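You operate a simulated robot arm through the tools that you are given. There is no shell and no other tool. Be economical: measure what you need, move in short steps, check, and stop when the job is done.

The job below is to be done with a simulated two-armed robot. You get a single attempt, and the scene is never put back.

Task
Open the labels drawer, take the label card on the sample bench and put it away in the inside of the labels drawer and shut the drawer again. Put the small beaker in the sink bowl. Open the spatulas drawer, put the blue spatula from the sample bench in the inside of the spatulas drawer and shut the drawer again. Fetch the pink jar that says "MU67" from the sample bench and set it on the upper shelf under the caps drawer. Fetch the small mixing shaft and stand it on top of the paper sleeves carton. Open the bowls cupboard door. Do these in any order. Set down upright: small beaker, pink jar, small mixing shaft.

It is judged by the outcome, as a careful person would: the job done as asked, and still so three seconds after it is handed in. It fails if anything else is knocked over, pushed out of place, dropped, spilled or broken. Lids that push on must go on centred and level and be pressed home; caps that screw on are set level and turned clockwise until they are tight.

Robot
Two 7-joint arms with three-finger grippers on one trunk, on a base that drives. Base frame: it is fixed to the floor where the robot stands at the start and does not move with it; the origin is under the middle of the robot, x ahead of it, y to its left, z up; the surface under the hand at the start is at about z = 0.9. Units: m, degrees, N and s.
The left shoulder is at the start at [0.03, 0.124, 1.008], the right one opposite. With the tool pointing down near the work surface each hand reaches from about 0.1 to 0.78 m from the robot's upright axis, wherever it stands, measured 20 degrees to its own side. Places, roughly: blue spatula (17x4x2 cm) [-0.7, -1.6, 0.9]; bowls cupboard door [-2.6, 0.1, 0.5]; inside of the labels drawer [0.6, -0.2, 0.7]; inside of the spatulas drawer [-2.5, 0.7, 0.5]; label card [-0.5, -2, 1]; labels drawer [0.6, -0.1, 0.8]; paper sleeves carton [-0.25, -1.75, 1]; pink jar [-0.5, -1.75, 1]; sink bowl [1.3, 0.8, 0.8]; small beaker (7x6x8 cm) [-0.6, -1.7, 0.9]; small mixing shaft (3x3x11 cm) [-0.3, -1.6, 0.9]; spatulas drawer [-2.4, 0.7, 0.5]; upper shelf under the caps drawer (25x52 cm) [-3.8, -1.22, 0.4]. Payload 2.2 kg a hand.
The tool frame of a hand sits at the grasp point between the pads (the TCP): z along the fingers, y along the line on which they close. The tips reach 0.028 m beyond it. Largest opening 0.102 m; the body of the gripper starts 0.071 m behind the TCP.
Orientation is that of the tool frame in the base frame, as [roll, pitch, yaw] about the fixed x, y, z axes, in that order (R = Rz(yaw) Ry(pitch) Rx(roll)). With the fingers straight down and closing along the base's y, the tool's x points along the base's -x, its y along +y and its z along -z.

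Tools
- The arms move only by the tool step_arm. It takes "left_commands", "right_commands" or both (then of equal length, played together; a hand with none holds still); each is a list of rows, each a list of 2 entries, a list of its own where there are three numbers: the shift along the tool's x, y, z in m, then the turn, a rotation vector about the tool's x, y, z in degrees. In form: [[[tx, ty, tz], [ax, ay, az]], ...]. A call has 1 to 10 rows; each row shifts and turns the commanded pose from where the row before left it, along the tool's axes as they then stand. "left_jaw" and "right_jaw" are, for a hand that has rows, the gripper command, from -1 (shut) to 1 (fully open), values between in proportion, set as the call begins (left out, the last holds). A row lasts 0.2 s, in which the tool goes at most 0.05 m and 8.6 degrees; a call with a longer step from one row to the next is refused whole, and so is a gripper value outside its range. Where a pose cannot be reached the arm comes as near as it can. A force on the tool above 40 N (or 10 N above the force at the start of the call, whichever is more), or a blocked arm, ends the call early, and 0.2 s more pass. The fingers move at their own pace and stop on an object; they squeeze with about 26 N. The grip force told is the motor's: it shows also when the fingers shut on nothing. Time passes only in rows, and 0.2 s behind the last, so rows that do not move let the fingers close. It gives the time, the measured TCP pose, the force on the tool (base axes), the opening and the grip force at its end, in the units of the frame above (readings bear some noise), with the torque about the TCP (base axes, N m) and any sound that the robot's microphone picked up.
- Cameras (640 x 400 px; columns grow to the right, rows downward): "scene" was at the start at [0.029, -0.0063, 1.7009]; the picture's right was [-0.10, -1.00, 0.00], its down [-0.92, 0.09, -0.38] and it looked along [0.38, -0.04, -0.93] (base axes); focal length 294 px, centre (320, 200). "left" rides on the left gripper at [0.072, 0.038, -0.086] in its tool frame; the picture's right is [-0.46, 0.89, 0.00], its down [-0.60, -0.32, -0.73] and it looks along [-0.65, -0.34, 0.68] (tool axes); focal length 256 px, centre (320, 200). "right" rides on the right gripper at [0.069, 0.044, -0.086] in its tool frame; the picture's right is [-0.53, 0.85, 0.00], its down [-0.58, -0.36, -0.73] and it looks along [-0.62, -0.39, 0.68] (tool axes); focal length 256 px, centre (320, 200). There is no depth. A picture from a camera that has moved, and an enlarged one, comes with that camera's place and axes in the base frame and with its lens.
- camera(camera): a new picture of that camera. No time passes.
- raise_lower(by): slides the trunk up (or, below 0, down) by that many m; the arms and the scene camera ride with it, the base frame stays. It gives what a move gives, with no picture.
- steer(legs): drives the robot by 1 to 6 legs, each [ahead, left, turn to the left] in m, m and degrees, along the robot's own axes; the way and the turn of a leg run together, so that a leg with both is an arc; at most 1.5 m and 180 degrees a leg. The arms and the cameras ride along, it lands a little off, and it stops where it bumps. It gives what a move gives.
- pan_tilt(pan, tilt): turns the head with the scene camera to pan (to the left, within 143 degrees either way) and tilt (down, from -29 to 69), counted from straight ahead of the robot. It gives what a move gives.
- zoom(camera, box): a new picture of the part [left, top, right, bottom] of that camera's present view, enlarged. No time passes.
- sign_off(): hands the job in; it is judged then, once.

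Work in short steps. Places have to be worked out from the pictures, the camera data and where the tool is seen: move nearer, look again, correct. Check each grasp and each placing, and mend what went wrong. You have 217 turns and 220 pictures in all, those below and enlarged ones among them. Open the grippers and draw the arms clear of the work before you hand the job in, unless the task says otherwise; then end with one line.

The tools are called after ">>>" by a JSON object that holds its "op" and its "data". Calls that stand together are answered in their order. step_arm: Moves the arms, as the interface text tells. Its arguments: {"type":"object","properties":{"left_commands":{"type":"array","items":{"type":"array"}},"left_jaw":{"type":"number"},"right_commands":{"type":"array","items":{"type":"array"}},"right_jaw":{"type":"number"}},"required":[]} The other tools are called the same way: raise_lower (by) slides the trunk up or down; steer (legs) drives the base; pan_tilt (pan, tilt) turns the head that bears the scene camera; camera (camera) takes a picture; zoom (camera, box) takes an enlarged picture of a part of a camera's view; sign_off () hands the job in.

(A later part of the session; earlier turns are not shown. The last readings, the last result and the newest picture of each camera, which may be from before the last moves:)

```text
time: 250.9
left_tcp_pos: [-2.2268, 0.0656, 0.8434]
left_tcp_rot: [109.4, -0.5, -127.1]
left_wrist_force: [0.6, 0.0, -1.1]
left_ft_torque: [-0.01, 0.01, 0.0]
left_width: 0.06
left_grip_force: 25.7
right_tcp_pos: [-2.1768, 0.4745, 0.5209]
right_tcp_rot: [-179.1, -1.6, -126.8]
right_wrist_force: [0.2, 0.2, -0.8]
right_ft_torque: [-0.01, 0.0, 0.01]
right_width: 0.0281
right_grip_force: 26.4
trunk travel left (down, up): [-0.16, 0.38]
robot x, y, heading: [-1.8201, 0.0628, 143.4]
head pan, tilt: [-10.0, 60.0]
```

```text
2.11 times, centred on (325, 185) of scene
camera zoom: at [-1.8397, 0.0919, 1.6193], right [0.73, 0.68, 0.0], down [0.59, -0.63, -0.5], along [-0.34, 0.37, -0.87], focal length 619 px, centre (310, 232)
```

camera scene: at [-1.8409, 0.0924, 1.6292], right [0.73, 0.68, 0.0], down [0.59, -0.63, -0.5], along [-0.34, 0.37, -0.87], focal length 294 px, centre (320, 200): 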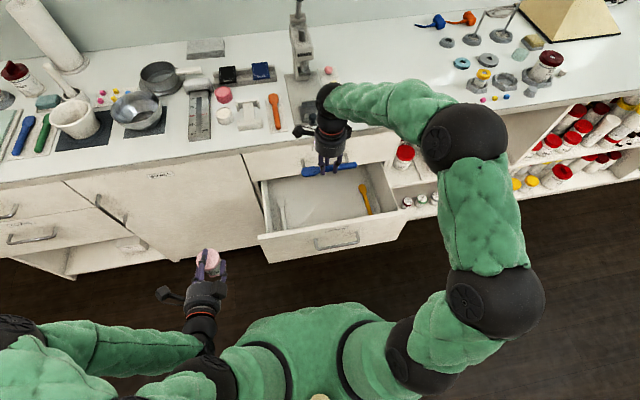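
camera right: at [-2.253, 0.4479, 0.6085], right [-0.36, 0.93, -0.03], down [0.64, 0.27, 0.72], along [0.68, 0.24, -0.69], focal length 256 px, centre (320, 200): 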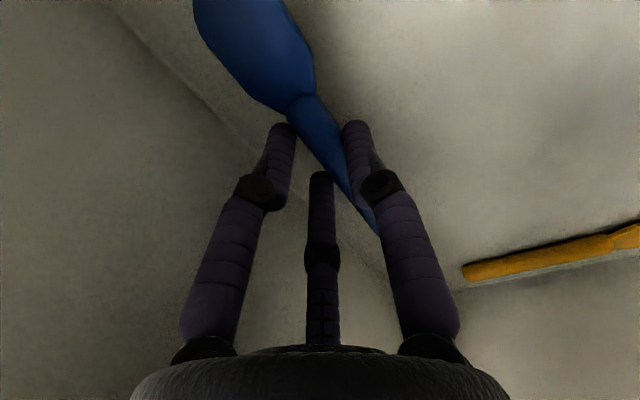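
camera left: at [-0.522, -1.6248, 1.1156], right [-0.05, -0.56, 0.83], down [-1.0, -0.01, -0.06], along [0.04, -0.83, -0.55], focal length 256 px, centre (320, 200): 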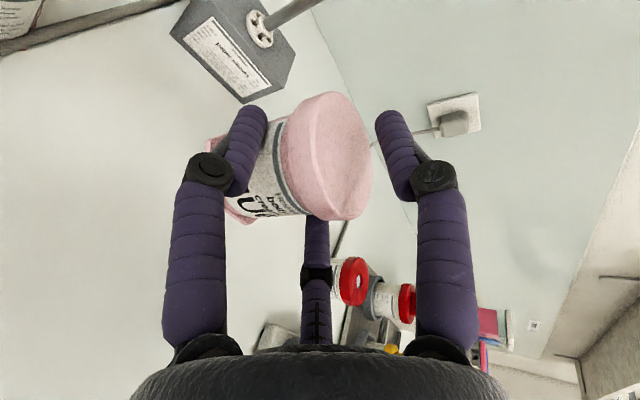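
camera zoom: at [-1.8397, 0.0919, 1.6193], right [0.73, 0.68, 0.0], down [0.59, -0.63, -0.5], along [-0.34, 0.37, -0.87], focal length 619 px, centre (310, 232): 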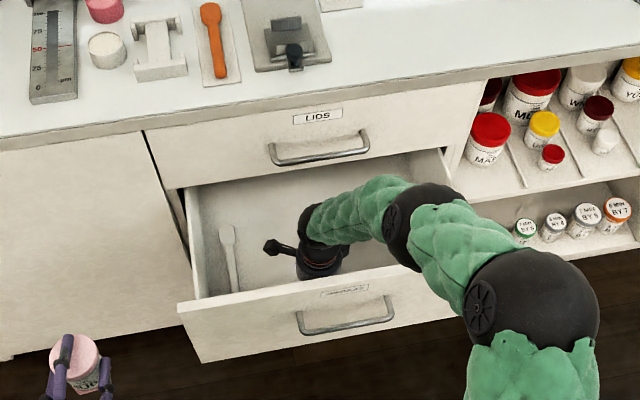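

Good progress, no contact. Continue to floor contact.

>>> {"op": "step_arm", "data": {"right_commands": [[[0, 0, 0.01], [0, 0, 0]], [[0, 0, 0.01], [0, 0, 0]], [[0, 0, 0.007], [0, 0, 0]], [[0, 0, 0.005], [0, 0, 0]]]}}

>>> {"op": "camera", "data": {"camera": "right"}}

>>> {"op": "zoom", "data": {"camera": "scene", "box": [230, 90, 420, 280]}}

```text
time: 251.9
left_tcp_pos: [-2.2266, 0.0639, 0.843]
left_tcp_rot: [109.4, -0.5, -127.2]
left_wrist_force: [0.1, -0.3, -1.2]
left_ft_torque: [0.01, -0.04, -0.01]
left_width: 0.0599
left_grip_force: 25.9
right_tcp_pos: [-2.1852, 0.4823, 0.495]
right_tcp_rot: [-179.9, -1.3, -126.7]
right_wrist_force: [-3.9, -2.6, 14.5]
right_ft_torque: [0.07, -0.3, -0.01]
right_width: 0.0278
right_grip_force: 26.1
trunk travel left (down, up): [-0.16, 0.38]
robot x, y, heading: [-1.8233, 0.0609, 143.1]
head pan, tilt: [-10.0, 60.0]
stopped in row 4 (right hand): the force on the tool passed its limit at 45 N (the readings are from after the stop); the commanded pose is now the measured one
```

```text
73 pictures are left
camera right: at [-2.2586, 0.4531, 0.5836], right [-0.36, 0.93, -0.01], down [0.65, 0.26, 0.72], along [0.67, 0.25, -0.7], focal length 256 px, centre (320, 200)
```

right: 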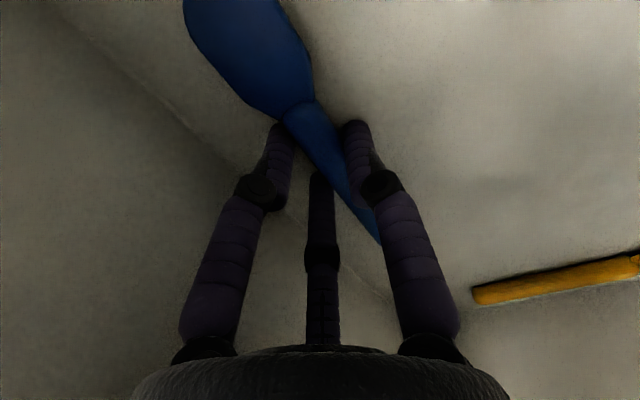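

```text
2.11 times, centred on (325, 185) of scene
camera zoom: at [-1.84, 0.0914, 1.6191], right [0.73, 0.68, 0.0], down [0.59, -0.63, -0.5], along [-0.34, 0.37, -0.87], focal length 619 px, centre (310, 232)
```

zoom: 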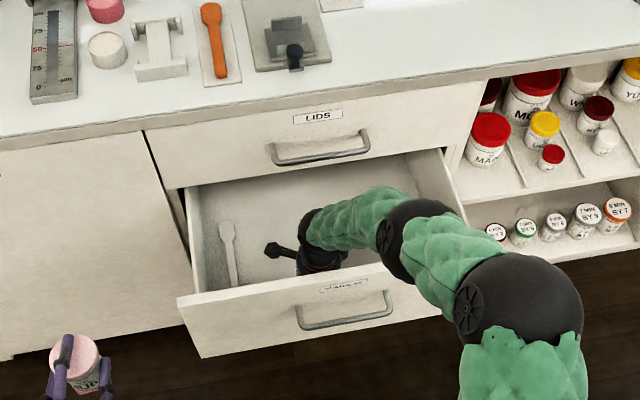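

The spatula shifted slightly in the grip: it touched the floor (~0.46). Release and rise.

>>> {"op": "step_arm", "data": {"right_commands": [[[0, 0, 0], [0, 0, 0]], [[0, 0, 0], [0, 0, 0]], [[0, 0, 0], [0, 0, 0]], [[0, 0, -0.03], [0, 0, 0]], [[0, 0, -0.04], [0, 0, 0]], [[0, 0, -0.04], [0, 0, 0]], [[0, 0, -0.04], [0, 0, 0]]], "right_jaw": 0.2}}

>>> {"op": "camera", "data": {"camera": "right"}}

>>> {"op": "zoom", "data": {"camera": "scene", "box": [230, 90, 420, 280]}}

```text
time: 253.5
left_tcp_pos: [-2.2272, 0.0661, 0.8433]
left_tcp_rot: [109.5, -0.6, -127.1]
left_wrist_force: [-0.4, -0.6, -0.5]
left_ft_torque: [0.0, 0.03, -0.02]
left_width: 0.0598
left_grip_force: 25.5
right_tcp_pos: [-2.1799, 0.4819, 0.6426]
right_tcp_rot: [-179.5, -1.4, -126.7]
right_wrist_force: [1.3, -1.0, -0.5]
right_ft_torque: [0.05, 0.01, -0.01]
right_width: 0.0613
right_grip_force: 0.1
trunk travel left (down, up): [-0.16, 0.38]
robot x, y, heading: [-1.8193, 0.0625, 142.9]
head pan, tilt: [-10.0, 60.0]
```

```text
71 pictures are left
camera right: at [-2.2537, 0.454, 0.7308], right [-0.36, 0.93, -0.02], down [0.64, 0.26, 0.72], along [0.68, 0.25, -0.69], focal length 256 px, centre (320, 200)
```

right: 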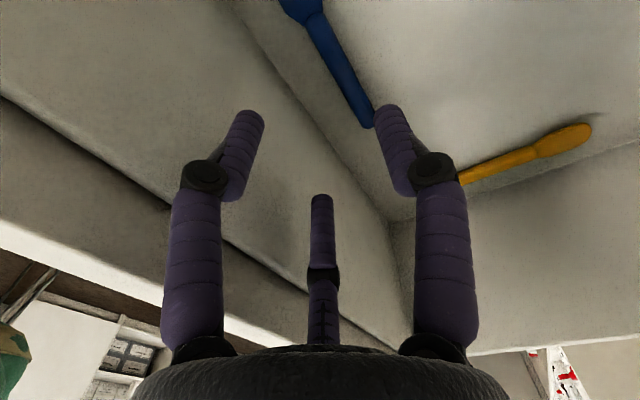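

```text
2.11 times, centred on (325, 185) of scene
camera zoom: at [-1.8392, 0.0914, 1.6193], right [0.73, 0.68, 0.0], down [0.59, -0.63, -0.5], along [-0.34, 0.37, -0.87], focal length 619 px, centre (310, 232)
```

zoom: 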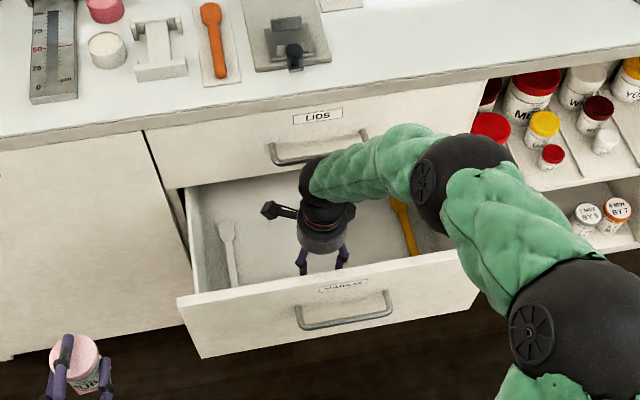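

Spatula lies on the drawer floor. Raise the hand, retract it in front of the drawer, and tilt it for pushing.

>>> {"op": "step_arm", "data": {"right_commands": [[[0, 0, -0.045], [0, 0, 0]], [[0, 0, -0.045], [0, 0, 0]], [[0, 0, -0.045], [0, 0, 0]], [[0, 0, -0.045], [0, 0, 0]], [[0, 0, -0.03], [0, 0, 0]], [[0, -0.048, 0], [0, 0, 0]], [[0, -0.048, 0], [0, 0, 0]], [[0, -0.048, 0], [0, 0, 0]], [[0, -0.048, 0], [0, 0, 0]], [[0, -0.04, 0], [0, 0, 0]]], "right_jaw": -1}}

>>> {"op": "step_arm", "data": {"right_commands": [[[0, 0, 0], [-8, 0, 0]], [[0, 0, 0], [-8, 0, 0]], [[0, 0, 0], [-8, 0, 0]], [[0, 0, 0], [-8, 0, 0]], [[0, 0, 0], [-8, 0, 0]], [[0, 0, 0], [-5, 0, 0]]]}}

>>> {"op": "camera", "data": {"camera": "scene"}}

>>> {"op": "camera", "data": {"camera": "right"}}

```text
time: 255.7
left_tcp_pos: [-2.2276, 0.0645, 0.8441]
left_tcp_rot: [109.4, -0.6, -127.1]
left_wrist_force: [0.2, -0.2, 0.0]
left_ft_torque: [0.0, -0.06, 0.01]
left_width: 0.0598
left_grip_force: 26.0
right_tcp_pos: [-1.9928, 0.3471, 0.8555]
right_tcp_rot: [-179.7, -1.4, -126.7]
right_wrist_force: [0.0, -0.5, -0.3]
right_ft_torque: [0.01, 0.0, 0.0]
right_width: 0.0019
right_grip_force: 25.7
trunk travel left (down, up): [-0.16, 0.38]
robot x, y, heading: [-1.8166, 0.0597, 143.1]
head pan, tilt: [-10.0, 60.0]
```

```text
time: 257.3
left_tcp_pos: [-2.2271, 0.0643, 0.8437]
left_tcp_rot: [109.5, -0.6, -127.1]
left_wrist_force: [0.1, -0.1, -0.4]
left_ft_torque: [-0.03, 0.01, 0.03]
left_width: 0.0598
left_grip_force: 26.6
right_tcp_pos: [-2.0147, 0.3795, 0.9101]
right_tcp_rot: [135.4, -2.7, -128.3]
right_wrist_force: [0.0, 0.5, 0.1]
right_ft_torque: [0.0, 0.01, 0.0]
right_width: 0.0021
right_grip_force: 25.6
right hand out of reach, approached as far as the arm can: row 5, 6
trunk travel left (down, up): [-0.16, 0.38]
robot x, y, heading: [-1.82, 0.0609, 143.0]
head pan, tilt: [-10.0, 60.0]
stopped in row 6 (right hand): the arm was blocked; the commanded pose is now the measured one
```

```text
69 pictures are left
camera scene: at [-1.8396, 0.0918, 1.6193], right [0.73, 0.68, 0.0], down [0.59, -0.63, -0.5], along [-0.34, 0.37, -0.87], focal length 294 px, centre (320, 200)
```

scene: 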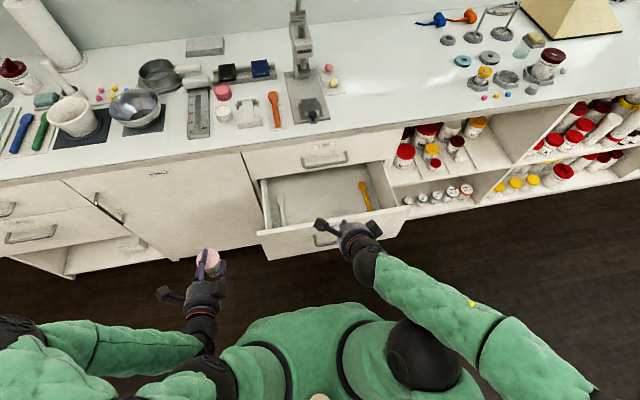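

```text
68 pictures are left
camera right: at [-2.0304, 0.3105, 1.004], right [-0.12, 0.81, 0.57], down [0.97, -0.02, 0.24], along [0.2, 0.58, -0.79], focal length 256 px, centre (320, 200)
```

right: 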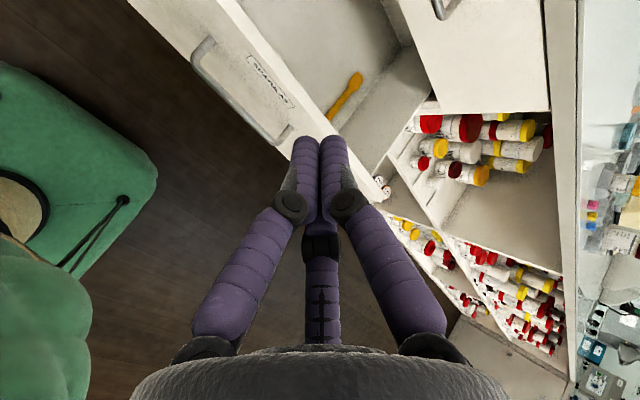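

Lower the trunk and hand so the tips meet the panel between handle and top edge.

>>> {"op": "raise_lower", "data": {"by": -0.16}}

>>> {"op": "step_arm", "data": {"right_commands": [[[0, -0.025, 0.025], [0, 0, 0]], [[0, -0.025, 0.025], [0, 0, 0]]]}}

>>> {"op": "camera", "data": {"camera": "right"}}

>>> {"op": "camera", "data": {"camera": "scene"}}

```text
time: 259.2
left_tcp_pos: [-2.2281, 0.0645, 0.6837]
left_tcp_rot: [109.4, -0.7, -127.1]
left_wrist_force: [0.2, 0.3, -1.2]
left_ft_torque: [-0.02, -0.02, -0.02]
left_width: 0.0599
left_grip_force: 25.7
right_tcp_pos: [-2.0129, 0.3791, 0.747]
right_tcp_rot: [135.4, -2.7, -128.4]
right_wrist_force: [-0.1, 0.2, -0.6]
right_ft_torque: [0.01, -0.03, 0.0]
right_width: 0.002
right_grip_force: 25.8
trunk travel left (down, up): [0.0, 0.54]
robot x, y, heading: [-1.8222, 0.058, 142.8]
head pan, tilt: [-10.0, 60.0]
```

```text
time: 259.8
left_tcp_pos: [-2.2277, 0.0653, 0.6823]
left_tcp_rot: [109.4, -0.6, -127.2]
left_wrist_force: [-0.5, -0.3, -0.1]
left_ft_torque: [-0.02, -0.05, 0.0]
left_width: 0.0597
left_grip_force: 25.8
right_tcp_pos: [-2.006, 0.3947, 0.7396]
right_tcp_rot: [135.5, -2.9, -128.5]
right_wrist_force: [-0.1, 0.0, 0.1]
right_ft_torque: [0.03, 0.0, -0.02]
right_width: 0.0023
right_grip_force: 26.6
right hand out of reach, approached as far as the arm can: row 1, 2
trunk travel left (down, up): [0.0, 0.54]
robot x, y, heading: [-1.8186, 0.0593, 143.0]
head pan, tilt: [-10.0, 60.0]
```

```text
67 pictures are left
camera right: at [-2.0222, 0.3266, 0.8368], right [-0.12, 0.82, 0.57], down [0.97, -0.02, 0.24], along [0.2, 0.58, -0.79], focal length 256 px, centre (320, 200)
```

right: 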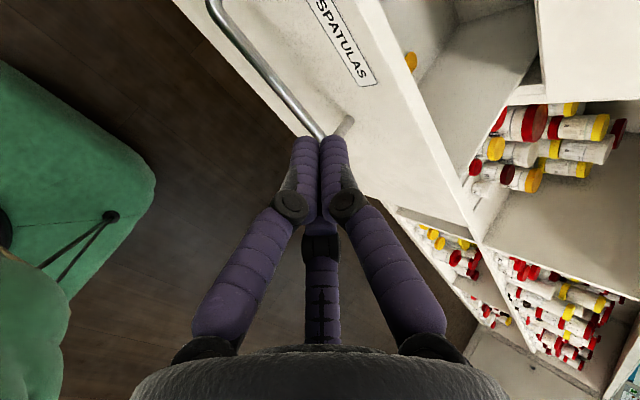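

```text
66 pictures are left
camera scene: at [-1.8396, 0.0917, 1.4593], right [0.73, 0.68, 0.0], down [0.59, -0.63, -0.5], along [-0.34, 0.37, -0.87], focal length 294 px, centre (320, 200)
```

scene: 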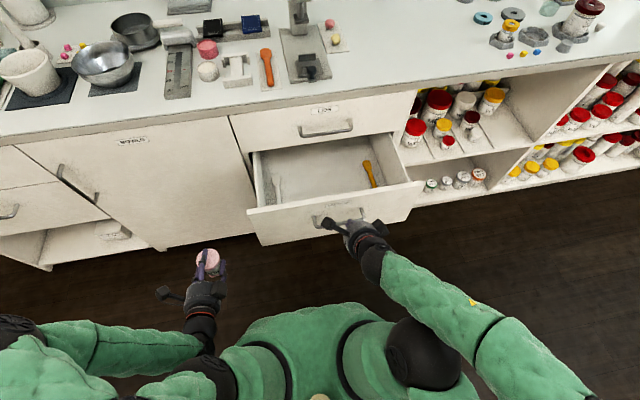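

Too near the body for this posture. Back the base 0.15, then extend and lower.

>>> {"op": "steer", "data": {"legs": [[-0.17, 0, 0]]}}

>>> {"op": "step_arm", "data": {"right_commands": [[[0, 0.0212, 0.0212], [0, 0, 0]], [[0, 0.0212, 0.0212], [0, 0, 0]], [[0, -0.02, 0.02], [0, 0, 0]], [[0, -0.02, 0.02], [0, 0, 0]], [[0, -0.014, 0.014], [0, 0, 0]]]}}

>>> {"op": "camera", "data": {"camera": "right"}}

>>> {"op": "zoom", "data": {"camera": "scene", "box": [220, 60, 440, 260]}}

```text
time: 261.2
left_tcp_pos: [-2.0927, -0.036, 0.6837]
left_tcp_rot: [109.3, -0.6, -127.2]
left_wrist_force: [0.2, -0.1, -1.8]
left_ft_torque: [0.01, -0.03, -0.02]
left_width: 0.0598
left_grip_force: 26.4
right_tcp_pos: [-1.8706, 0.295, 0.7408]
right_tcp_rot: [135.4, -2.8, -128.6]
right_wrist_force: [0.0, -0.2, -0.3]
right_ft_torque: [0.02, 0.05, -0.03]
right_width: 0.0022
right_grip_force: 26.2
trunk travel left (down, up): [0.0, 0.54]
robot x, y, heading: [-1.6864, -0.04, 142.8]
head pan, tilt: [-10.0, 60.0]
```

```text
time: 262.4
left_tcp_pos: [-2.0927, -0.0361, 0.6832]
left_tcp_rot: [109.3, -0.6, -127.1]
left_wrist_force: [0.5, -0.6, -1.0]
left_ft_torque: [-0.02, -0.01, 0.0]
left_width: 0.0598
left_grip_force: 26.2
right_tcp_pos: [-1.8846, 0.3367, 0.7481]
right_tcp_rot: [135.6, -2.9, -128.5]
right_wrist_force: [-0.5, 0.4, -0.3]
right_ft_torque: [0.01, 0.0, 0.01]
right_width: 0.0019
right_grip_force: 25.8
right hand out of reach, approached as far as the arm can: row 1, 2, 3, 4, 5
trunk travel left (down, up): [0.0, 0.54]
robot x, y, heading: [-1.6854, -0.0398, 142.7]
head pan, tilt: [-10.0, 60.0]
```

```text
65 pictures are left
camera right: at [-1.9009, 0.2678, 0.8439], right [-0.12, 0.82, 0.56], down [0.97, -0.02, 0.24], along [0.2, 0.58, -0.79], focal length 256 px, centre (320, 200)
```

right: 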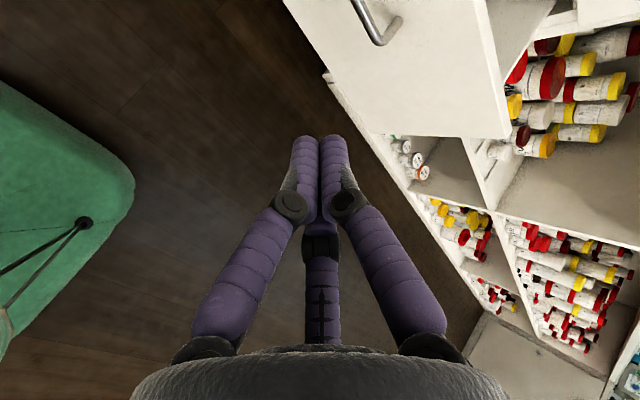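

```text
2.00 times, centred on (330, 160) of scene
camera zoom: at [-1.7053, -0.0096, 1.4592], right [0.73, 0.68, 0.0], down [0.59, -0.63, -0.5], along [-0.34, 0.37, -0.87], focal length 588 px, centre (300, 280)
```

zoom: 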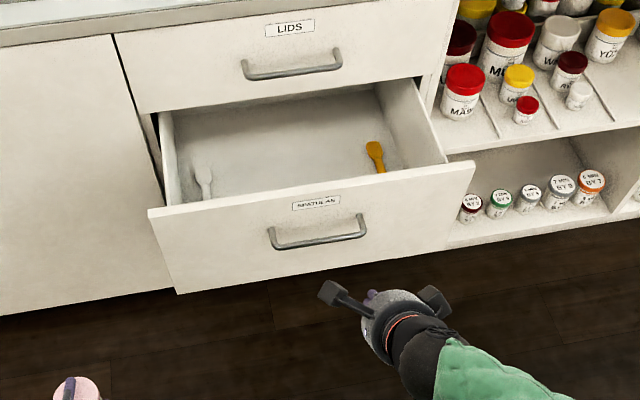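

The right arm is at its limit there. The left hand (already in the right posture) can push the drawer shut later, so I deliver the jar first. Straighten the right hand and drive left to the caps unit.

>>> {"op": "step_arm", "data": {"right_commands": [[[0, 0, 0], [8, 0, 0]], [[0, 0, 0], [8, 0, 0]], [[0, 0, 0], [8, 0, 0]], [[0, 0, 0], [8, 0, 0]], [[0, 0, 0], [8, 0, 0]], [[0, 0, 0], [5, 0, 0]]]}}

>>> {"op": "steer", "data": {"legs": [[0.05, 0.92, 0.3], [0.05, 0.9, 0]]}}

>>> {"op": "pan_tilt", "data": {"pan": 15, "tilt": 45}}

>>> {"op": "camera", "data": {"camera": "scene"}}

```text
time: 263.8
left_tcp_pos: [-2.0935, -0.0358, 0.6831]
left_tcp_rot: [109.4, -0.6, -127.2]
left_wrist_force: [0.7, -0.4, -0.6]
left_ft_torque: [0.0, -0.05, 0.01]
left_width: 0.0596
left_grip_force: 26.0
right_tcp_pos: [-1.884, 0.336, 0.7491]
right_tcp_rot: [-179.5, -2.8, -128.5]
right_wrist_force: [0.6, 0.2, -0.3]
right_ft_torque: [-0.01, 0.03, 0.01]
right_width: 0.0022
right_grip_force: 26.8
trunk travel left (down, up): [0.0, 0.54]
robot x, y, heading: [-1.6859, -0.0405, 142.7]
head pan, tilt: [-10.0, 60.0]
```

```text
time: 273.0
left_tcp_pos: [-3.2538, -1.4613, 0.6832]
left_tcp_rot: [109.4, -0.5, -125.8]
left_wrist_force: [-0.8, 0.3, -0.1]
left_ft_torque: [-0.01, 0.0, 0.01]
left_width: 0.0597
left_grip_force: 25.2
right_tcp_pos: [-3.0527, -1.086, 0.7478]
right_tcp_rot: [-179.6, -2.8, -127.2]
right_wrist_force: [1.1, -0.5, -0.3]
right_ft_torque: [0.02, 0.01, 0.05]
right_width: 0.0023
right_grip_force: 26.0
trunk travel left (down, up): [0.0, 0.54]
robot x, y, heading: [-2.8452, -1.4538, 144.0]
head pan, tilt: [-10.0, 60.0]
```

```text
time: 273.9
left_tcp_pos: [-3.2538, -1.4608, 0.6835]
left_tcp_rot: [109.4, -0.6, -125.9]
left_wrist_force: [-0.4, -0.4, -0.6]
left_ft_torque: [0.03, -0.03, -0.01]
left_width: 0.0599
left_grip_force: 25.6
right_tcp_pos: [-3.0525, -1.0856, 0.7483]
right_tcp_rot: [-179.6, -2.7, -127.2]
right_wrist_force: [-0.1, -0.9, -0.1]
right_ft_torque: [0.01, -0.01, -0.01]
right_width: 0.0019
right_grip_force: 25.7
trunk travel left (down, up): [0.0, 0.54]
robot x, y, heading: [-2.8468, -1.4558, 144.1]
head pan, tilt: [15.0, 45.0]
```

```text
63 pictures are left
camera scene: at [-2.8959, -1.4453, 1.4787], right [0.36, 0.93, 0.0], down [0.66, -0.25, -0.71], along [-0.66, 0.25, -0.71], focal length 294 px, centre (320, 200)
```

scene: 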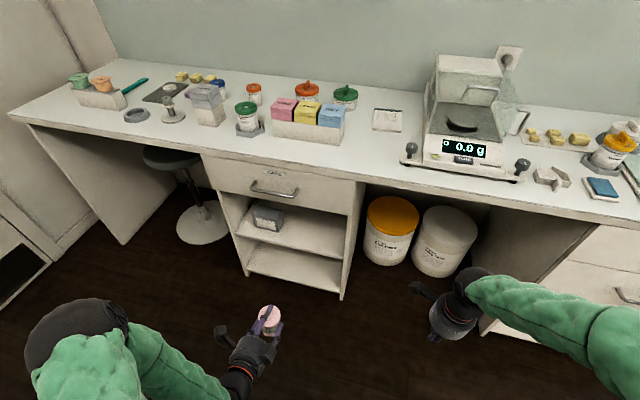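

>>> {"op": "zoom", "data": {"camera": "scene", "box": [190, 140, 380, 310]}}

```text
2.35 times, centred on (285, 225) of scene
camera zoom: at [-2.8959, -1.4453, 1.4787], right [0.36, 0.93, 0.0], down [0.66, -0.25, -0.71], along [-0.66, 0.25, -0.71], focal length 692 px, centre (402, 141)
```

zoom: 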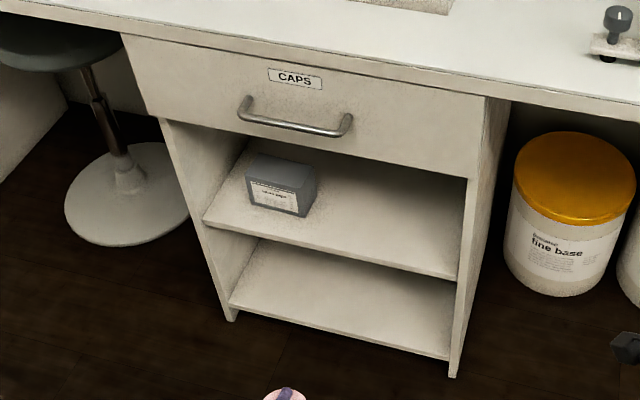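

Shelf surface z≈0.40, opening u from -3.51 to -3.0, grey box left of u≈-3.31. Target jar position: u≈-3.14, n≈-2.25. Square up, drive in and lower the left hand.

>>> {"op": "steer", "data": {"legs": [[0.22, 0.02, -1.0]]}}

>>> {"op": "step_arm", "data": {"left_commands": [[[0, -0.0377, 0.0133], [0, 0, 0]], [[0, -0.0377, 0.0133], [0, 0, 0]], [[0, -0.0377, 0.0133], [0, 0, 0]], [[0, -0.0283, 0.01], [0, 0, 0]], [[0, -0.0283, 0.01], [0, 0, 0]]]}}

>>> {"op": "camera", "data": {"camera": "left"}}

>>> {"op": "camera", "data": {"camera": "scene"}}

```text
time: 275.6
left_tcp_pos: [-3.445, -1.3408, 0.6832]
left_tcp_rot: [109.4, -0.6, -126.8]
left_wrist_force: [-0.6, 0.3, -1.1]
left_ft_torque: [-0.02, 0.0, 0.01]
left_width: 0.0595
left_grip_force: 25.4
right_tcp_pos: [-3.2382, -0.9661, 0.7477]
right_tcp_rot: [-179.6, -2.8, -128.1]
right_wrist_force: [-0.5, -0.6, 1.0]
right_ft_torque: [0.0, -0.04, -0.01]
right_width: 0.0021
right_grip_force: 25.9
trunk travel left (down, up): [0.0, 0.54]
robot x, y, heading: [-3.0384, -1.3415, 143.3]
head pan, tilt: [15.0, 45.0]
```

```text
time: 276.8
left_tcp_pos: [-3.4478, -1.3415, 0.5025]
left_tcp_rot: [109.3, -0.6, -126.9]
left_wrist_force: [0.0, -0.8, -0.3]
left_ft_torque: [0.0, -0.01, 0.01]
left_width: 0.0598
left_grip_force: 26.2
right_tcp_pos: [-3.2372, -0.9668, 0.7487]
right_tcp_rot: [-179.7, -2.8, -128.2]
right_wrist_force: [0.9, -0.8, 0.1]
right_ft_torque: [-0.03, 0.01, 0.03]
right_width: 0.0021
right_grip_force: 26.3
trunk travel left (down, up): [0.0, 0.54]
robot x, y, heading: [-3.0364, -1.3443, 143.5]
head pan, tilt: [15.0, 45.0]
```

```text
61 pictures are left
camera left: at [-3.4348, -1.4409, 0.5666], right [0.05, 0.56, 0.83], down [1.0, 0.01, -0.06], along [-0.04, 0.83, -0.55], focal length 256 px, centre (320, 200)
```

left: 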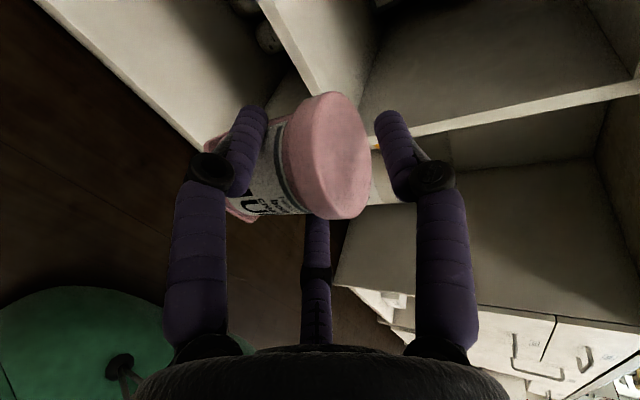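

```text
60 pictures are left
camera scene: at [-3.0869, -1.3296, 1.4787], right [0.37, 0.93, 0.0], down [0.66, -0.26, -0.71], along [-0.66, 0.26, -0.71], focal length 294 px, centre (320, 200)
```

scene: 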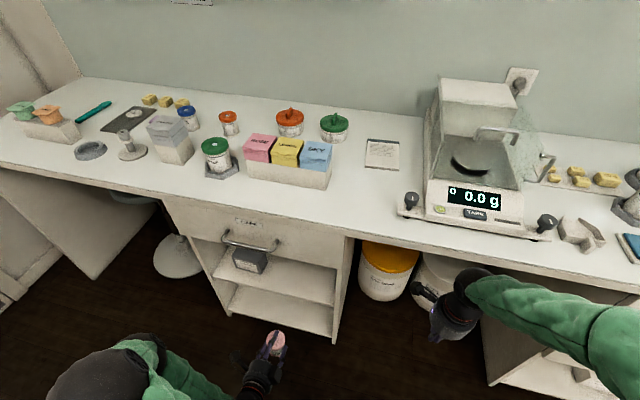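

>>> {"op": "zoom", "data": {"camera": "left", "box": [180, 0, 480, 190]}}

>>> {"op": "zoom", "data": {"camera": "scene", "box": [190, 210, 360, 370]}}

```text
2.11 times, centred on (330, 95) of left
camera zoom: at [-3.4348, -1.4409, 0.5666], right [0.05, 0.56, 0.83], down [1.0, 0.01, -0.06], along [-0.04, 0.83, -0.55], focal length 539 px, centre (299, 421)
```

zoom: 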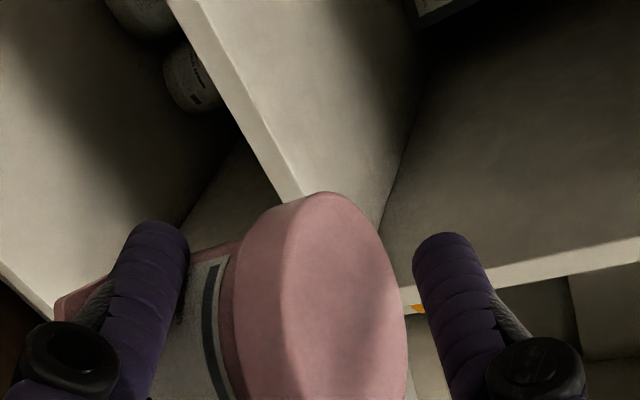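

```text
2.50 times, centred on (275, 290) of scene
camera zoom: at [-3.0869, -1.3296, 1.4787], right [0.37, 0.93, 0.0], down [0.66, -0.26, -0.71], along [-0.66, 0.26, -0.71], focal length 735 px, centre (432, -25)
```

zoom: 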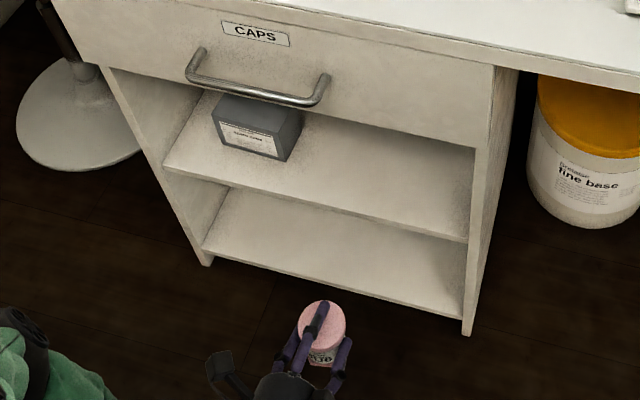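

Shelf front edge at n≈-2.18, z≈0.40. Lower 2 cm (jar base at ~0.42) and advance into the shelf.

>>> {"op": "step_arm", "data": {"left_commands": [[[0, -0.0179, 0.0063], [0, 0, 0]], [[0, 0.0139, 0.0396], [0, 0, 0]], [[0, 0.0139, 0.0396], [0, 0, 0]], [[0, 0.0139, 0.0396], [0, 0, 0]], [[0, 0.0139, 0.0396], [0, 0, 0]], [[0, 0.0139, 0.0396], [0, 0, 0]]]}}

>>> {"op": "camera", "data": {"camera": "left"}}

>>> {"op": "zoom", "data": {"camera": "scene", "box": [190, 210, 360, 370]}}

```text
time: 278.2
left_tcp_pos: [-3.6142, -1.2155, 0.4851]
left_tcp_rot: [109.4, -0.5, -126.8]
left_wrist_force: [-0.4, -0.6, -1.7]
left_ft_torque: [0.01, -0.02, -0.03]
left_width: 0.0596
left_grip_force: 26.5
right_tcp_pos: [-3.2386, -0.9671, 0.7479]
right_tcp_rot: [-179.7, -2.9, -128.2]
right_wrist_force: [0.0, 0.2, 0.4]
right_ft_torque: [0.05, 0.02, 0.02]
right_width: 0.0017
right_grip_force: 25.8
trunk travel left (down, up): [0.0, 0.54]
robot x, y, heading: [-3.0374, -1.3421, 143.3]
head pan, tilt: [15.0, 45.0]
```

```text
57 pictures are left
camera left: at [-3.6019, -1.3134, 0.5498], right [0.05, 0.56, 0.83], down [1.0, 0.01, -0.06], along [-0.04, 0.83, -0.55], focal length 256 px, centre (320, 200)
```

left: 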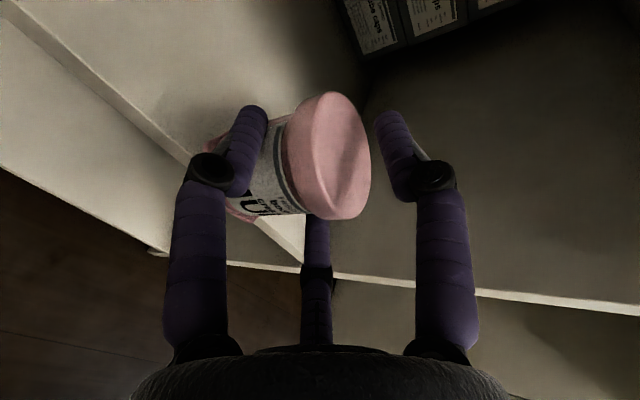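

```text
2.50 times, centred on (275, 290) of scene
camera zoom: at [-3.0871, -1.3295, 1.4787], right [0.37, 0.93, 0.0], down [0.66, -0.26, -0.71], along [-0.66, 0.26, -0.71], focal length 735 px, centre (432, -25)
```

zoom: 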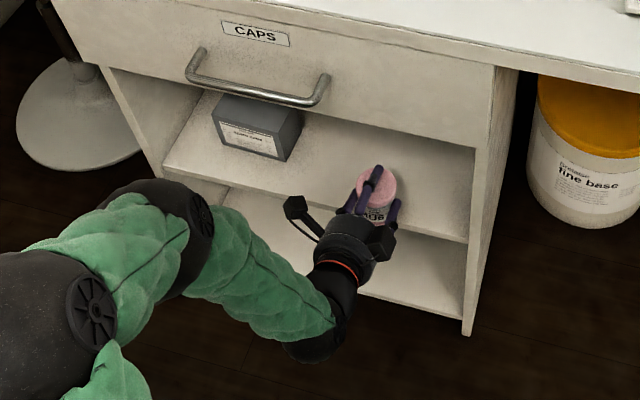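

Jar base clears the shelf edge; advance 9 cm more.

>>> {"op": "step_arm", "data": {"left_commands": [[[0, 0.01, 0.0283], [0, 0, 0]], [[0, 0.01, 0.0283], [0, 0, 0]], [[0, 0.01, 0.0283], [0, 0, 0]]]}}

>>> {"op": "camera", "data": {"camera": "left"}}

>>> {"op": "zoom", "data": {"camera": "scene", "box": [190, 210, 360, 370]}}

```text
time: 279.0
left_tcp_pos: [-3.6858, -1.162, 0.4853]
left_tcp_rot: [109.4, -0.5, -126.8]
left_wrist_force: [0.0, -0.2, -1.9]
left_ft_torque: [-0.02, 0.02, 0.01]
left_width: 0.0593
left_grip_force: 26.3
right_tcp_pos: [-3.2394, -0.9667, 0.748]
right_tcp_rot: [-179.6, -2.8, -128.2]
right_wrist_force: [0.7, 0.9, -0.3]
right_ft_torque: [-0.03, 0.02, 0.0]
right_width: 0.0018
right_grip_force: 25.8
trunk travel left (down, up): [0.0, 0.54]
robot x, y, heading: [-3.0323, -1.3415, 143.6]
head pan, tilt: [15.0, 45.0]
```

```text
55 pictures are left
camera left: at [-3.6732, -1.2608, 0.5504], right [0.05, 0.55, 0.83], down [1.0, 0.01, -0.06], along [-0.04, 0.83, -0.55], focal length 256 px, centre (320, 200)
```

left: 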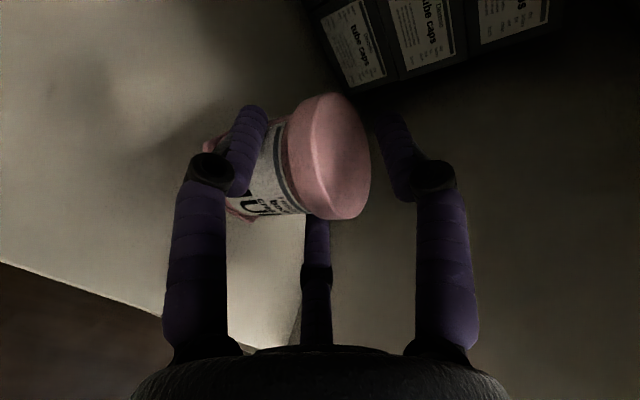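

```text
2.50 times, centred on (275, 290) of scene
camera zoom: at [-3.0871, -1.3295, 1.4787], right [0.37, 0.93, 0.0], down [0.66, -0.26, -0.71], along [-0.66, 0.26, -0.71], focal length 735 px, centre (432, -25)
```

zoom: 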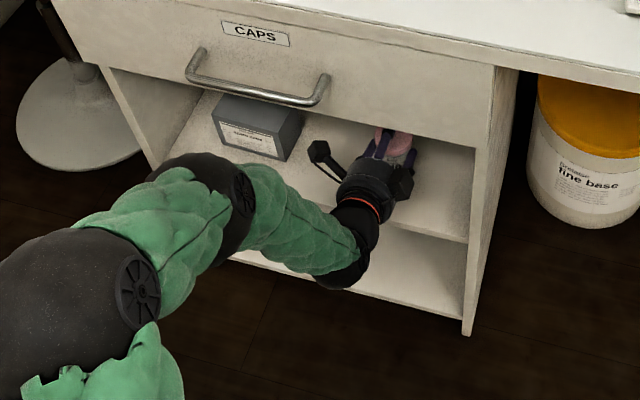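

Jar is ~7.5 cm inside the shelf. Lower gently to contact.

>>> {"op": "step_arm", "data": {"left_commands": [[[0, -0.0094, 0.0033], [0, 0, 0]], [[0, -0.0038, 0.0013], [0, 0, 0]], [[0, -0.0028, 0.001], [0, 0, 0]], [[0, -0.0028, 0.001], [0, 0, 0]]]}}

```text
time: 280.0
left_tcp_pos: [-3.6854, -1.1623, 0.464]
left_tcp_rot: [109.4, -0.6, -126.8]
left_wrist_force: [0.6, -0.5, -0.7]
left_ft_torque: [-0.01, -0.02, -0.02]
left_width: 0.0595
left_grip_force: 26.2
right_tcp_pos: [-3.2382, -0.9668, 0.7481]
right_tcp_rot: [-179.6, -2.8, -128.2]
right_wrist_force: [0.3, -0.1, 0.1]
right_ft_torque: [0.01, -0.03, -0.01]
right_width: 0.0022
right_grip_force: 26.2
trunk travel left (down, up): [0.0, 0.54]
robot x, y, heading: [-3.0364, -1.3412, 143.3]
head pan, tilt: [15.0, 45.0]
```

>>> {"op": "step_arm", "data": {"left_commands": [[[0, -0.0019, 0.0007], [0, 0, 0]], [[0, -0.0019, 0.0007], [0, 0, 0]], [[0, -0.0019, 0.0007], [0, 0, 0]]]}}

```text
time: 280.8
left_tcp_pos: [-3.6865, -1.1632, 0.4582]
left_tcp_rot: [109.4, -0.6, -126.9]
left_wrist_force: [0.3, 0.0, -1.5]
left_ft_torque: [-0.01, -0.01, -0.02]
left_width: 0.0598
left_grip_force: 26.3
right_tcp_pos: [-3.239, -0.967, 0.7482]
right_tcp_rot: [-179.6, -2.9, -128.1]
right_wrist_force: [-1.0, 0.3, 0.6]
right_ft_torque: [-0.01, 0.0, -0.01]
right_width: 0.0022
right_grip_force: 25.6
trunk travel left (down, up): [0.0, 0.54]
robot x, y, heading: [-3.0341, -1.3421, 143.1]
head pan, tilt: [15.0, 45.0]
```

Still hanging free (base ≈0.395). Continue in 2–3 mm steps.

>>> {"op": "step_arm", "data": {"left_commands": [[[0, -0.0024, 0.0008], [0, 0, 0]], [[0, -0.0024, 0.0008], [0, 0, 0]], [[0, -0.0019, 0.0007], [0, 0, 0]]]}}

>>> {"op": "camera", "data": {"camera": "left"}}

```text
time: 281.6
left_tcp_pos: [-3.6862, -1.1629, 0.4531]
left_tcp_rot: [109.2, -0.7, -126.8]
left_wrist_force: [2.7, 1.1, 12.7]
left_ft_torque: [0.48, 0.01, -0.13]
left_width: 0.0593
left_grip_force: 26.0
right_tcp_pos: [-3.2378, -0.9667, 0.7479]
right_tcp_rot: [-179.6, -3.0, -128.1]
right_wrist_force: [-0.3, -0.2, -0.3]
right_ft_torque: [-0.01, -0.02, 0.01]
right_width: 0.0024
right_grip_force: 26.0
trunk travel left (down, up): [0.0, 0.54]
robot x, y, heading: [-3.0379, -1.3418, 143.1]
head pan, tilt: [15.0, 45.0]
```

```text
53 pictures are left
camera left: at [-3.6736, -1.2615, 0.517], right [0.05, 0.55, 0.83], down [1.0, 0.01, -0.07], along [-0.04, 0.83, -0.55], focal length 256 px, centre (320, 200)
```

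left: 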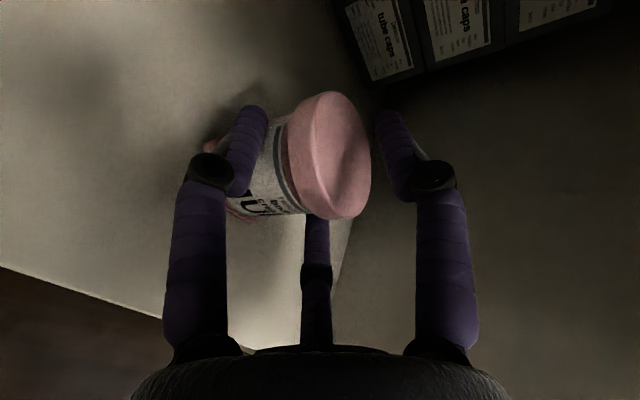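

Contact of 13 N: jar stands on the shelf. Open and withdraw straight back.

>>> {"op": "step_arm", "data": {"left_commands": [[[0, 0.001, 0], [0, 0, 0]], [[0, 0, 0], [0, 0, 0]], [[0, 0, 0], [0, 0, 0]], [[0, 0, 0], [0, 0, 0]], [[0, -0.0066, -0.0189], [0, 0, 0]], [[0, -0.01, -0.0283], [0, 0, 0]], [[0, -0.0133, -0.0377], [0, 0, 0]], [[0, -0.0133, -0.0377], [0, 0, 0]]], "left_jaw": 1}}

>>> {"op": "camera", "data": {"camera": "left"}}

>>> {"op": "zoom", "data": {"camera": "scene", "box": [190, 210, 360, 370]}}

```text
time: 283.4
left_tcp_pos: [-3.5829, -1.2397, 0.453]
left_tcp_rot: [109.3, -0.6, -126.8]
left_wrist_force: [-0.3, -0.4, -0.4]
left_ft_torque: [0.01, 0.02, 0.01]
left_width: 0.102
left_grip_force: 0.1
right_tcp_pos: [-3.238, -0.9663, 0.7479]
right_tcp_rot: [-179.6, -2.7, -128.0]
right_wrist_force: [-0.2, -0.4, -0.1]
right_ft_torque: [0.01, 0.03, -0.04]
right_width: 0.0021
right_grip_force: 25.9
trunk travel left (down, up): [0.0, 0.54]
robot x, y, heading: [-3.0389, -1.3405, 143.2]
head pan, tilt: [15.0, 45.0]
```

```text
52 pictures are left
camera left: at [-3.5696, -1.3392, 0.517], right [0.05, 0.55, 0.83], down [1.0, 0.01, -0.06], along [-0.04, 0.83, -0.55], focal length 256 px, centre (320, 200)
```

left: 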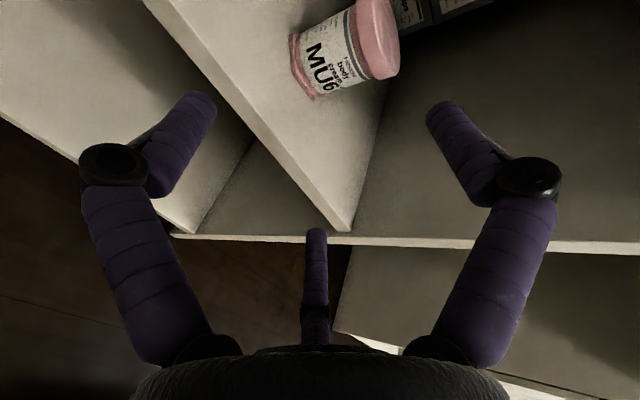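

```text
2.50 times, centred on (275, 290) of scene
camera zoom: at [-3.0868, -1.3296, 1.4787], right [0.37, 0.93, 0.0], down [0.66, -0.26, -0.71], along [-0.66, 0.26, -0.71], focal length 735 px, centre (432, -25)
```

zoom: 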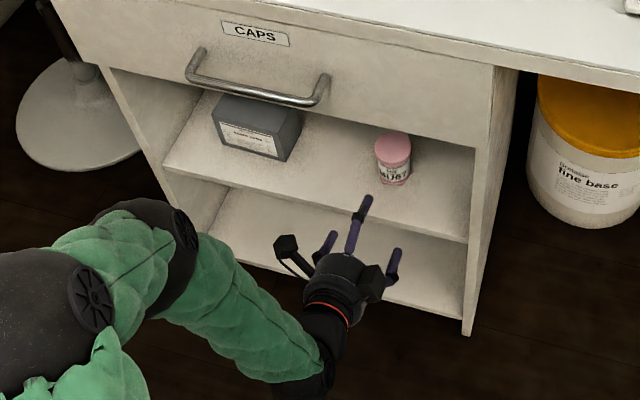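

The jar stands upright on the upper shelf. Retract, raise the left hand to z≈0.66 with closed fingers, and drive back to the spatulas drawer.

>>> {"op": "step_arm", "data": {"left_commands": [[[0, -0.0133, -0.0377], [0, 0, 0]], [[0, -0.0133, -0.0377], [0, 0, 0]], [[0, -0.0133, -0.0377], [0, 0, 0]], [[0, -0.0133, -0.0377], [0, 0, 0]], [[0, 0.0424, -0.0149], [0, 0, 0]], [[0, 0.0424, -0.0149], [0, 0, 0]], [[0, 0.0424, -0.0149], [0, 0, 0]], [[0, 0.0424, -0.0149], [0, 0, 0]], [[0, 0.0255, -0.009], [0, 0, 0]]], "left_jaw": -1}}

>>> {"op": "steer", "data": {"legs": [[-0.28, 0, 0], [0, -1.14, 0], [0, -1.13, 0]]}}

>>> {"op": "pan_tilt", "data": {"pan": 10, "tilt": 50}}

>>> {"op": "camera", "data": {"camera": "scene"}}

```text
time: 285.4
left_tcp_pos: [-3.4535, -1.3356, 0.6594]
left_tcp_rot: [109.3, -0.5, -126.8]
left_wrist_force: [-1.0, -0.1, 0.1]
left_ft_torque: [-0.02, 0.03, 0.01]
left_width: 0.0021
left_grip_force: 25.8
right_tcp_pos: [-3.2382, -0.967, 0.7479]
right_tcp_rot: [-179.5, -2.8, -128.1]
right_wrist_force: [0.4, 0.6, 0.0]
right_ft_torque: [0.0, -0.03, 0.01]
right_width: 0.0021
right_grip_force: 25.9
trunk travel left (down, up): [0.0, 0.54]
robot x, y, heading: [-3.0357, -1.3429, 143.2]
head pan, tilt: [15.0, 45.0]
```

```text
time: 298.1
left_tcp_pos: [-1.925, 0.3255, 0.6589]
left_tcp_rot: [109.5, -0.6, -124.6]
left_wrist_force: [-0.7, -0.2, 0.5]
left_ft_torque: [0.04, -0.03, -0.02]
left_width: 0.0018
left_grip_force: 26.1
right_tcp_pos: [-1.7229, 0.702, 0.7491]
right_tcp_rot: [-179.6, -2.8, -126.0]
right_wrist_force: [-1.1, 0.3, -0.4]
right_ft_torque: [0.01, 0.02, 0.01]
right_width: 0.0023
right_grip_force: 25.6
trunk travel left (down, up): [0.0, 0.54]
robot x, y, heading: [-1.5083, 0.3381, 145.7]
head pan, tilt: [15.0, 45.0]
```

```text
time: 298.8
left_tcp_pos: [-1.9239, 0.3261, 0.6595]
left_tcp_rot: [109.4, -0.7, -124.6]
left_wrist_force: [-0.4, 0.6, 0.7]
left_ft_torque: [0.0, -0.01, -0.01]
left_width: 0.0021
left_grip_force: 26.1
right_tcp_pos: [-1.7245, 0.7024, 0.7475]
right_tcp_rot: [-179.5, -2.9, -126.0]
right_wrist_force: [-0.2, -0.5, -0.7]
right_ft_torque: [0.0, 0.04, 0.0]
right_width: 0.0021
right_grip_force: 26.0
trunk travel left (down, up): [0.0, 0.54]
robot x, y, heading: [-1.5074, 0.3377, 145.3]
head pan, tilt: [10.0, 50.0]
```

```text
50 pictures are left
camera scene: at [-1.5516, 0.3497, 1.4718], right [0.41, 0.91, 0.0], down [0.7, -0.32, -0.64], along [-0.59, 0.27, -0.77], focal length 294 px, centre (320, 200)
```

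scene: 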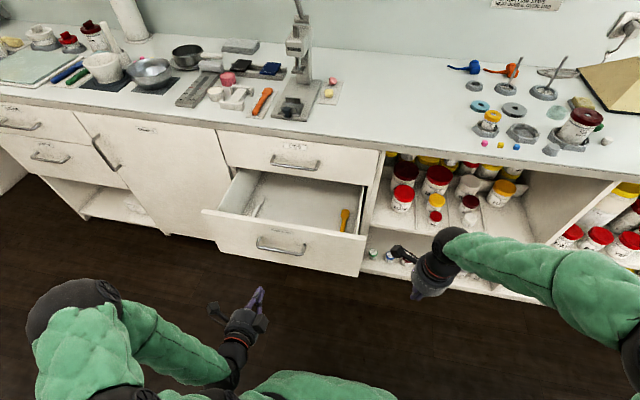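

Square up and move 0.1 m closer; then push with the left fingertips above the handle.

>>> {"op": "steer", "data": {"legs": [[0, 0, -2.2], [0.1, 0, 0]]}}

>>> {"op": "camera", "data": {"camera": "left"}}

```text
time: 300.3
left_tcp_pos: [-2.0055, 0.4036, 0.6594]
left_tcp_rot: [109.4, -0.6, -127.0]
left_wrist_force: [0.5, -0.1, 1.1]
left_ft_torque: [0.0, -0.01, 0.02]
left_width: 0.0023
left_grip_force: 25.8
right_tcp_pos: [-1.7873, 0.7702, 0.7474]
right_tcp_rot: [-179.6, -2.8, -128.4]
right_wrist_force: [0.1, 0.1, 0.4]
right_ft_torque: [0.0, -0.02, -0.02]
right_width: 0.0021
right_grip_force: 25.9
trunk travel left (down, up): [0.0, 0.54]
robot x, y, heading: [-1.5869, 0.3944, 143.1]
head pan, tilt: [10.0, 50.0]
```

```text
49 pictures are left
camera left: at [-1.9925, 0.3035, 0.7232], right [0.05, 0.56, 0.83], down [1.0, 0.0, -0.06], along [-0.04, 0.83, -0.55], focal length 256 px, centre (320, 200)
```

left: 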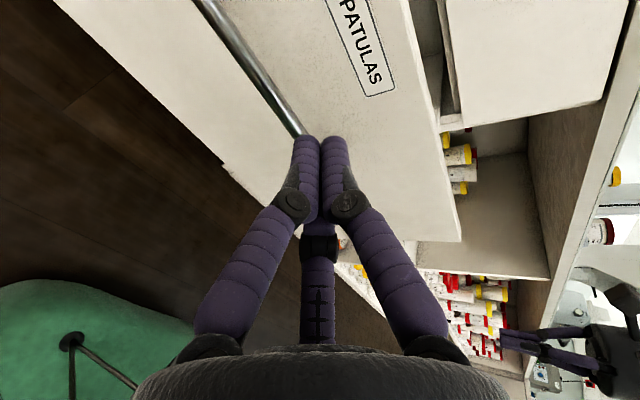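

Tips are between handle and panel top. Push.

>>> {"op": "step_arm", "data": {"left_commands": [[[0, 0.0133, 0.0377], [0, 0, 0]], [[0, 0.0133, 0.0377], [0, 0, 0]], [[0, 0.0116, 0.033], [0, 0, 0]], [[0, 0.0116, 0.033], [0, 0, 0]], [[0, 0.0116, 0.033], [0, 0, 0]], [[0, 0.0116, 0.033], [0, 0, 0]], [[0, 0.0116, 0.033], [0, 0, 0]]]}}

>>> {"op": "camera", "data": {"camera": "scene"}}

```text
time: 301.9
left_tcp_pos: [-2.209, 0.5557, 0.6593]
left_tcp_rot: [109.4, -0.6, -127.0]
left_wrist_force: [1.2, -0.3, -0.9]
left_ft_torque: [0.0, -0.02, 0.0]
left_width: 0.0022
left_grip_force: 26.1
right_tcp_pos: [-1.7888, 0.7707, 0.7477]
right_tcp_rot: [-179.5, -2.8, -128.3]
right_wrist_force: [0.4, -0.3, -0.9]
right_ft_torque: [0.0, -0.02, 0.04]
right_width: 0.002
right_grip_force: 25.8
trunk travel left (down, up): [0.0, 0.54]
robot x, y, heading: [-1.5879, 0.3958, 143.2]
head pan, tilt: [10.0, 50.0]
```

```text
48 pictures are left
camera scene: at [-1.6312, 0.4116, 1.4718], right [0.45, 0.89, 0.0], down [0.68, -0.35, -0.64], along [-0.57, 0.29, -0.77], focal length 294 px, centre (320, 200)
```

scene: 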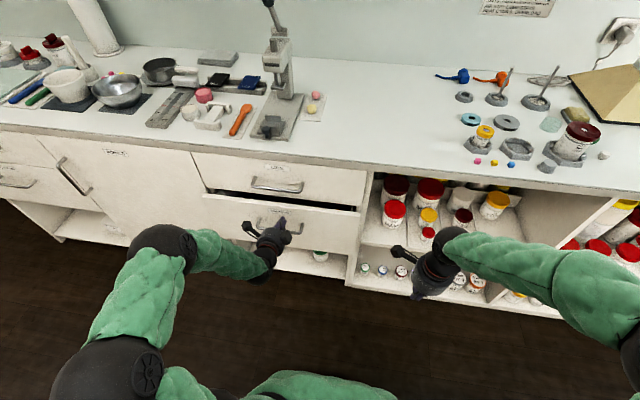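

Almost shut. Push the last few cm.

>>> {"op": "step_arm", "data": {"left_commands": [[[0, 0.0066, 0.0189], [0, 0, 0]], [[0, 0.005, 0.0142], [0, 0, 0]], [[0, 0.0033, 0.0094], [0, 0, 0]], [[0, 0.0033, 0.0094], [0, 0, 0]], [[0, 0.0033, 0.0094], [0, 0, 0]]]}}

>>> {"op": "zoom", "data": {"camera": "scene", "box": [180, 130, 390, 300]}}

```text
time: 303.1
left_tcp_pos: [-2.2563, 0.5925, 0.6578]
left_tcp_rot: [109.6, -0.5, -126.9]
left_wrist_force: [27.9, -24.2, 10.9]
left_ft_torque: [0.19, 0.49, 0.09]
left_width: 0.0023
left_grip_force: 26.3
right_tcp_pos: [-1.7868, 0.7694, 0.7483]
right_tcp_rot: [-179.7, -2.9, -128.1]
right_wrist_force: [0.0, -0.5, 0.4]
right_ft_torque: [-0.03, 0.03, 0.01]
right_width: 0.0019
right_grip_force: 25.9
trunk travel left (down, up): [0.0, 0.54]
robot x, y, heading: [-1.5854, 0.395, 143.0]
head pan, tilt: [10.0, 50.0]
```

```text
2.35 times, centred on (285, 215) of scene
camera zoom: at [-1.6274, 0.4087, 1.4721], right [0.45, 0.89, 0.0], down [0.68, -0.34, -0.64], along [-0.58, 0.29, -0.76], focal length 692 px, centre (402, 165)
```

zoom: 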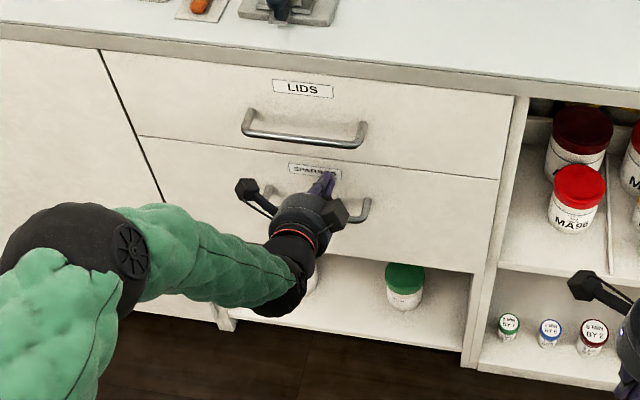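

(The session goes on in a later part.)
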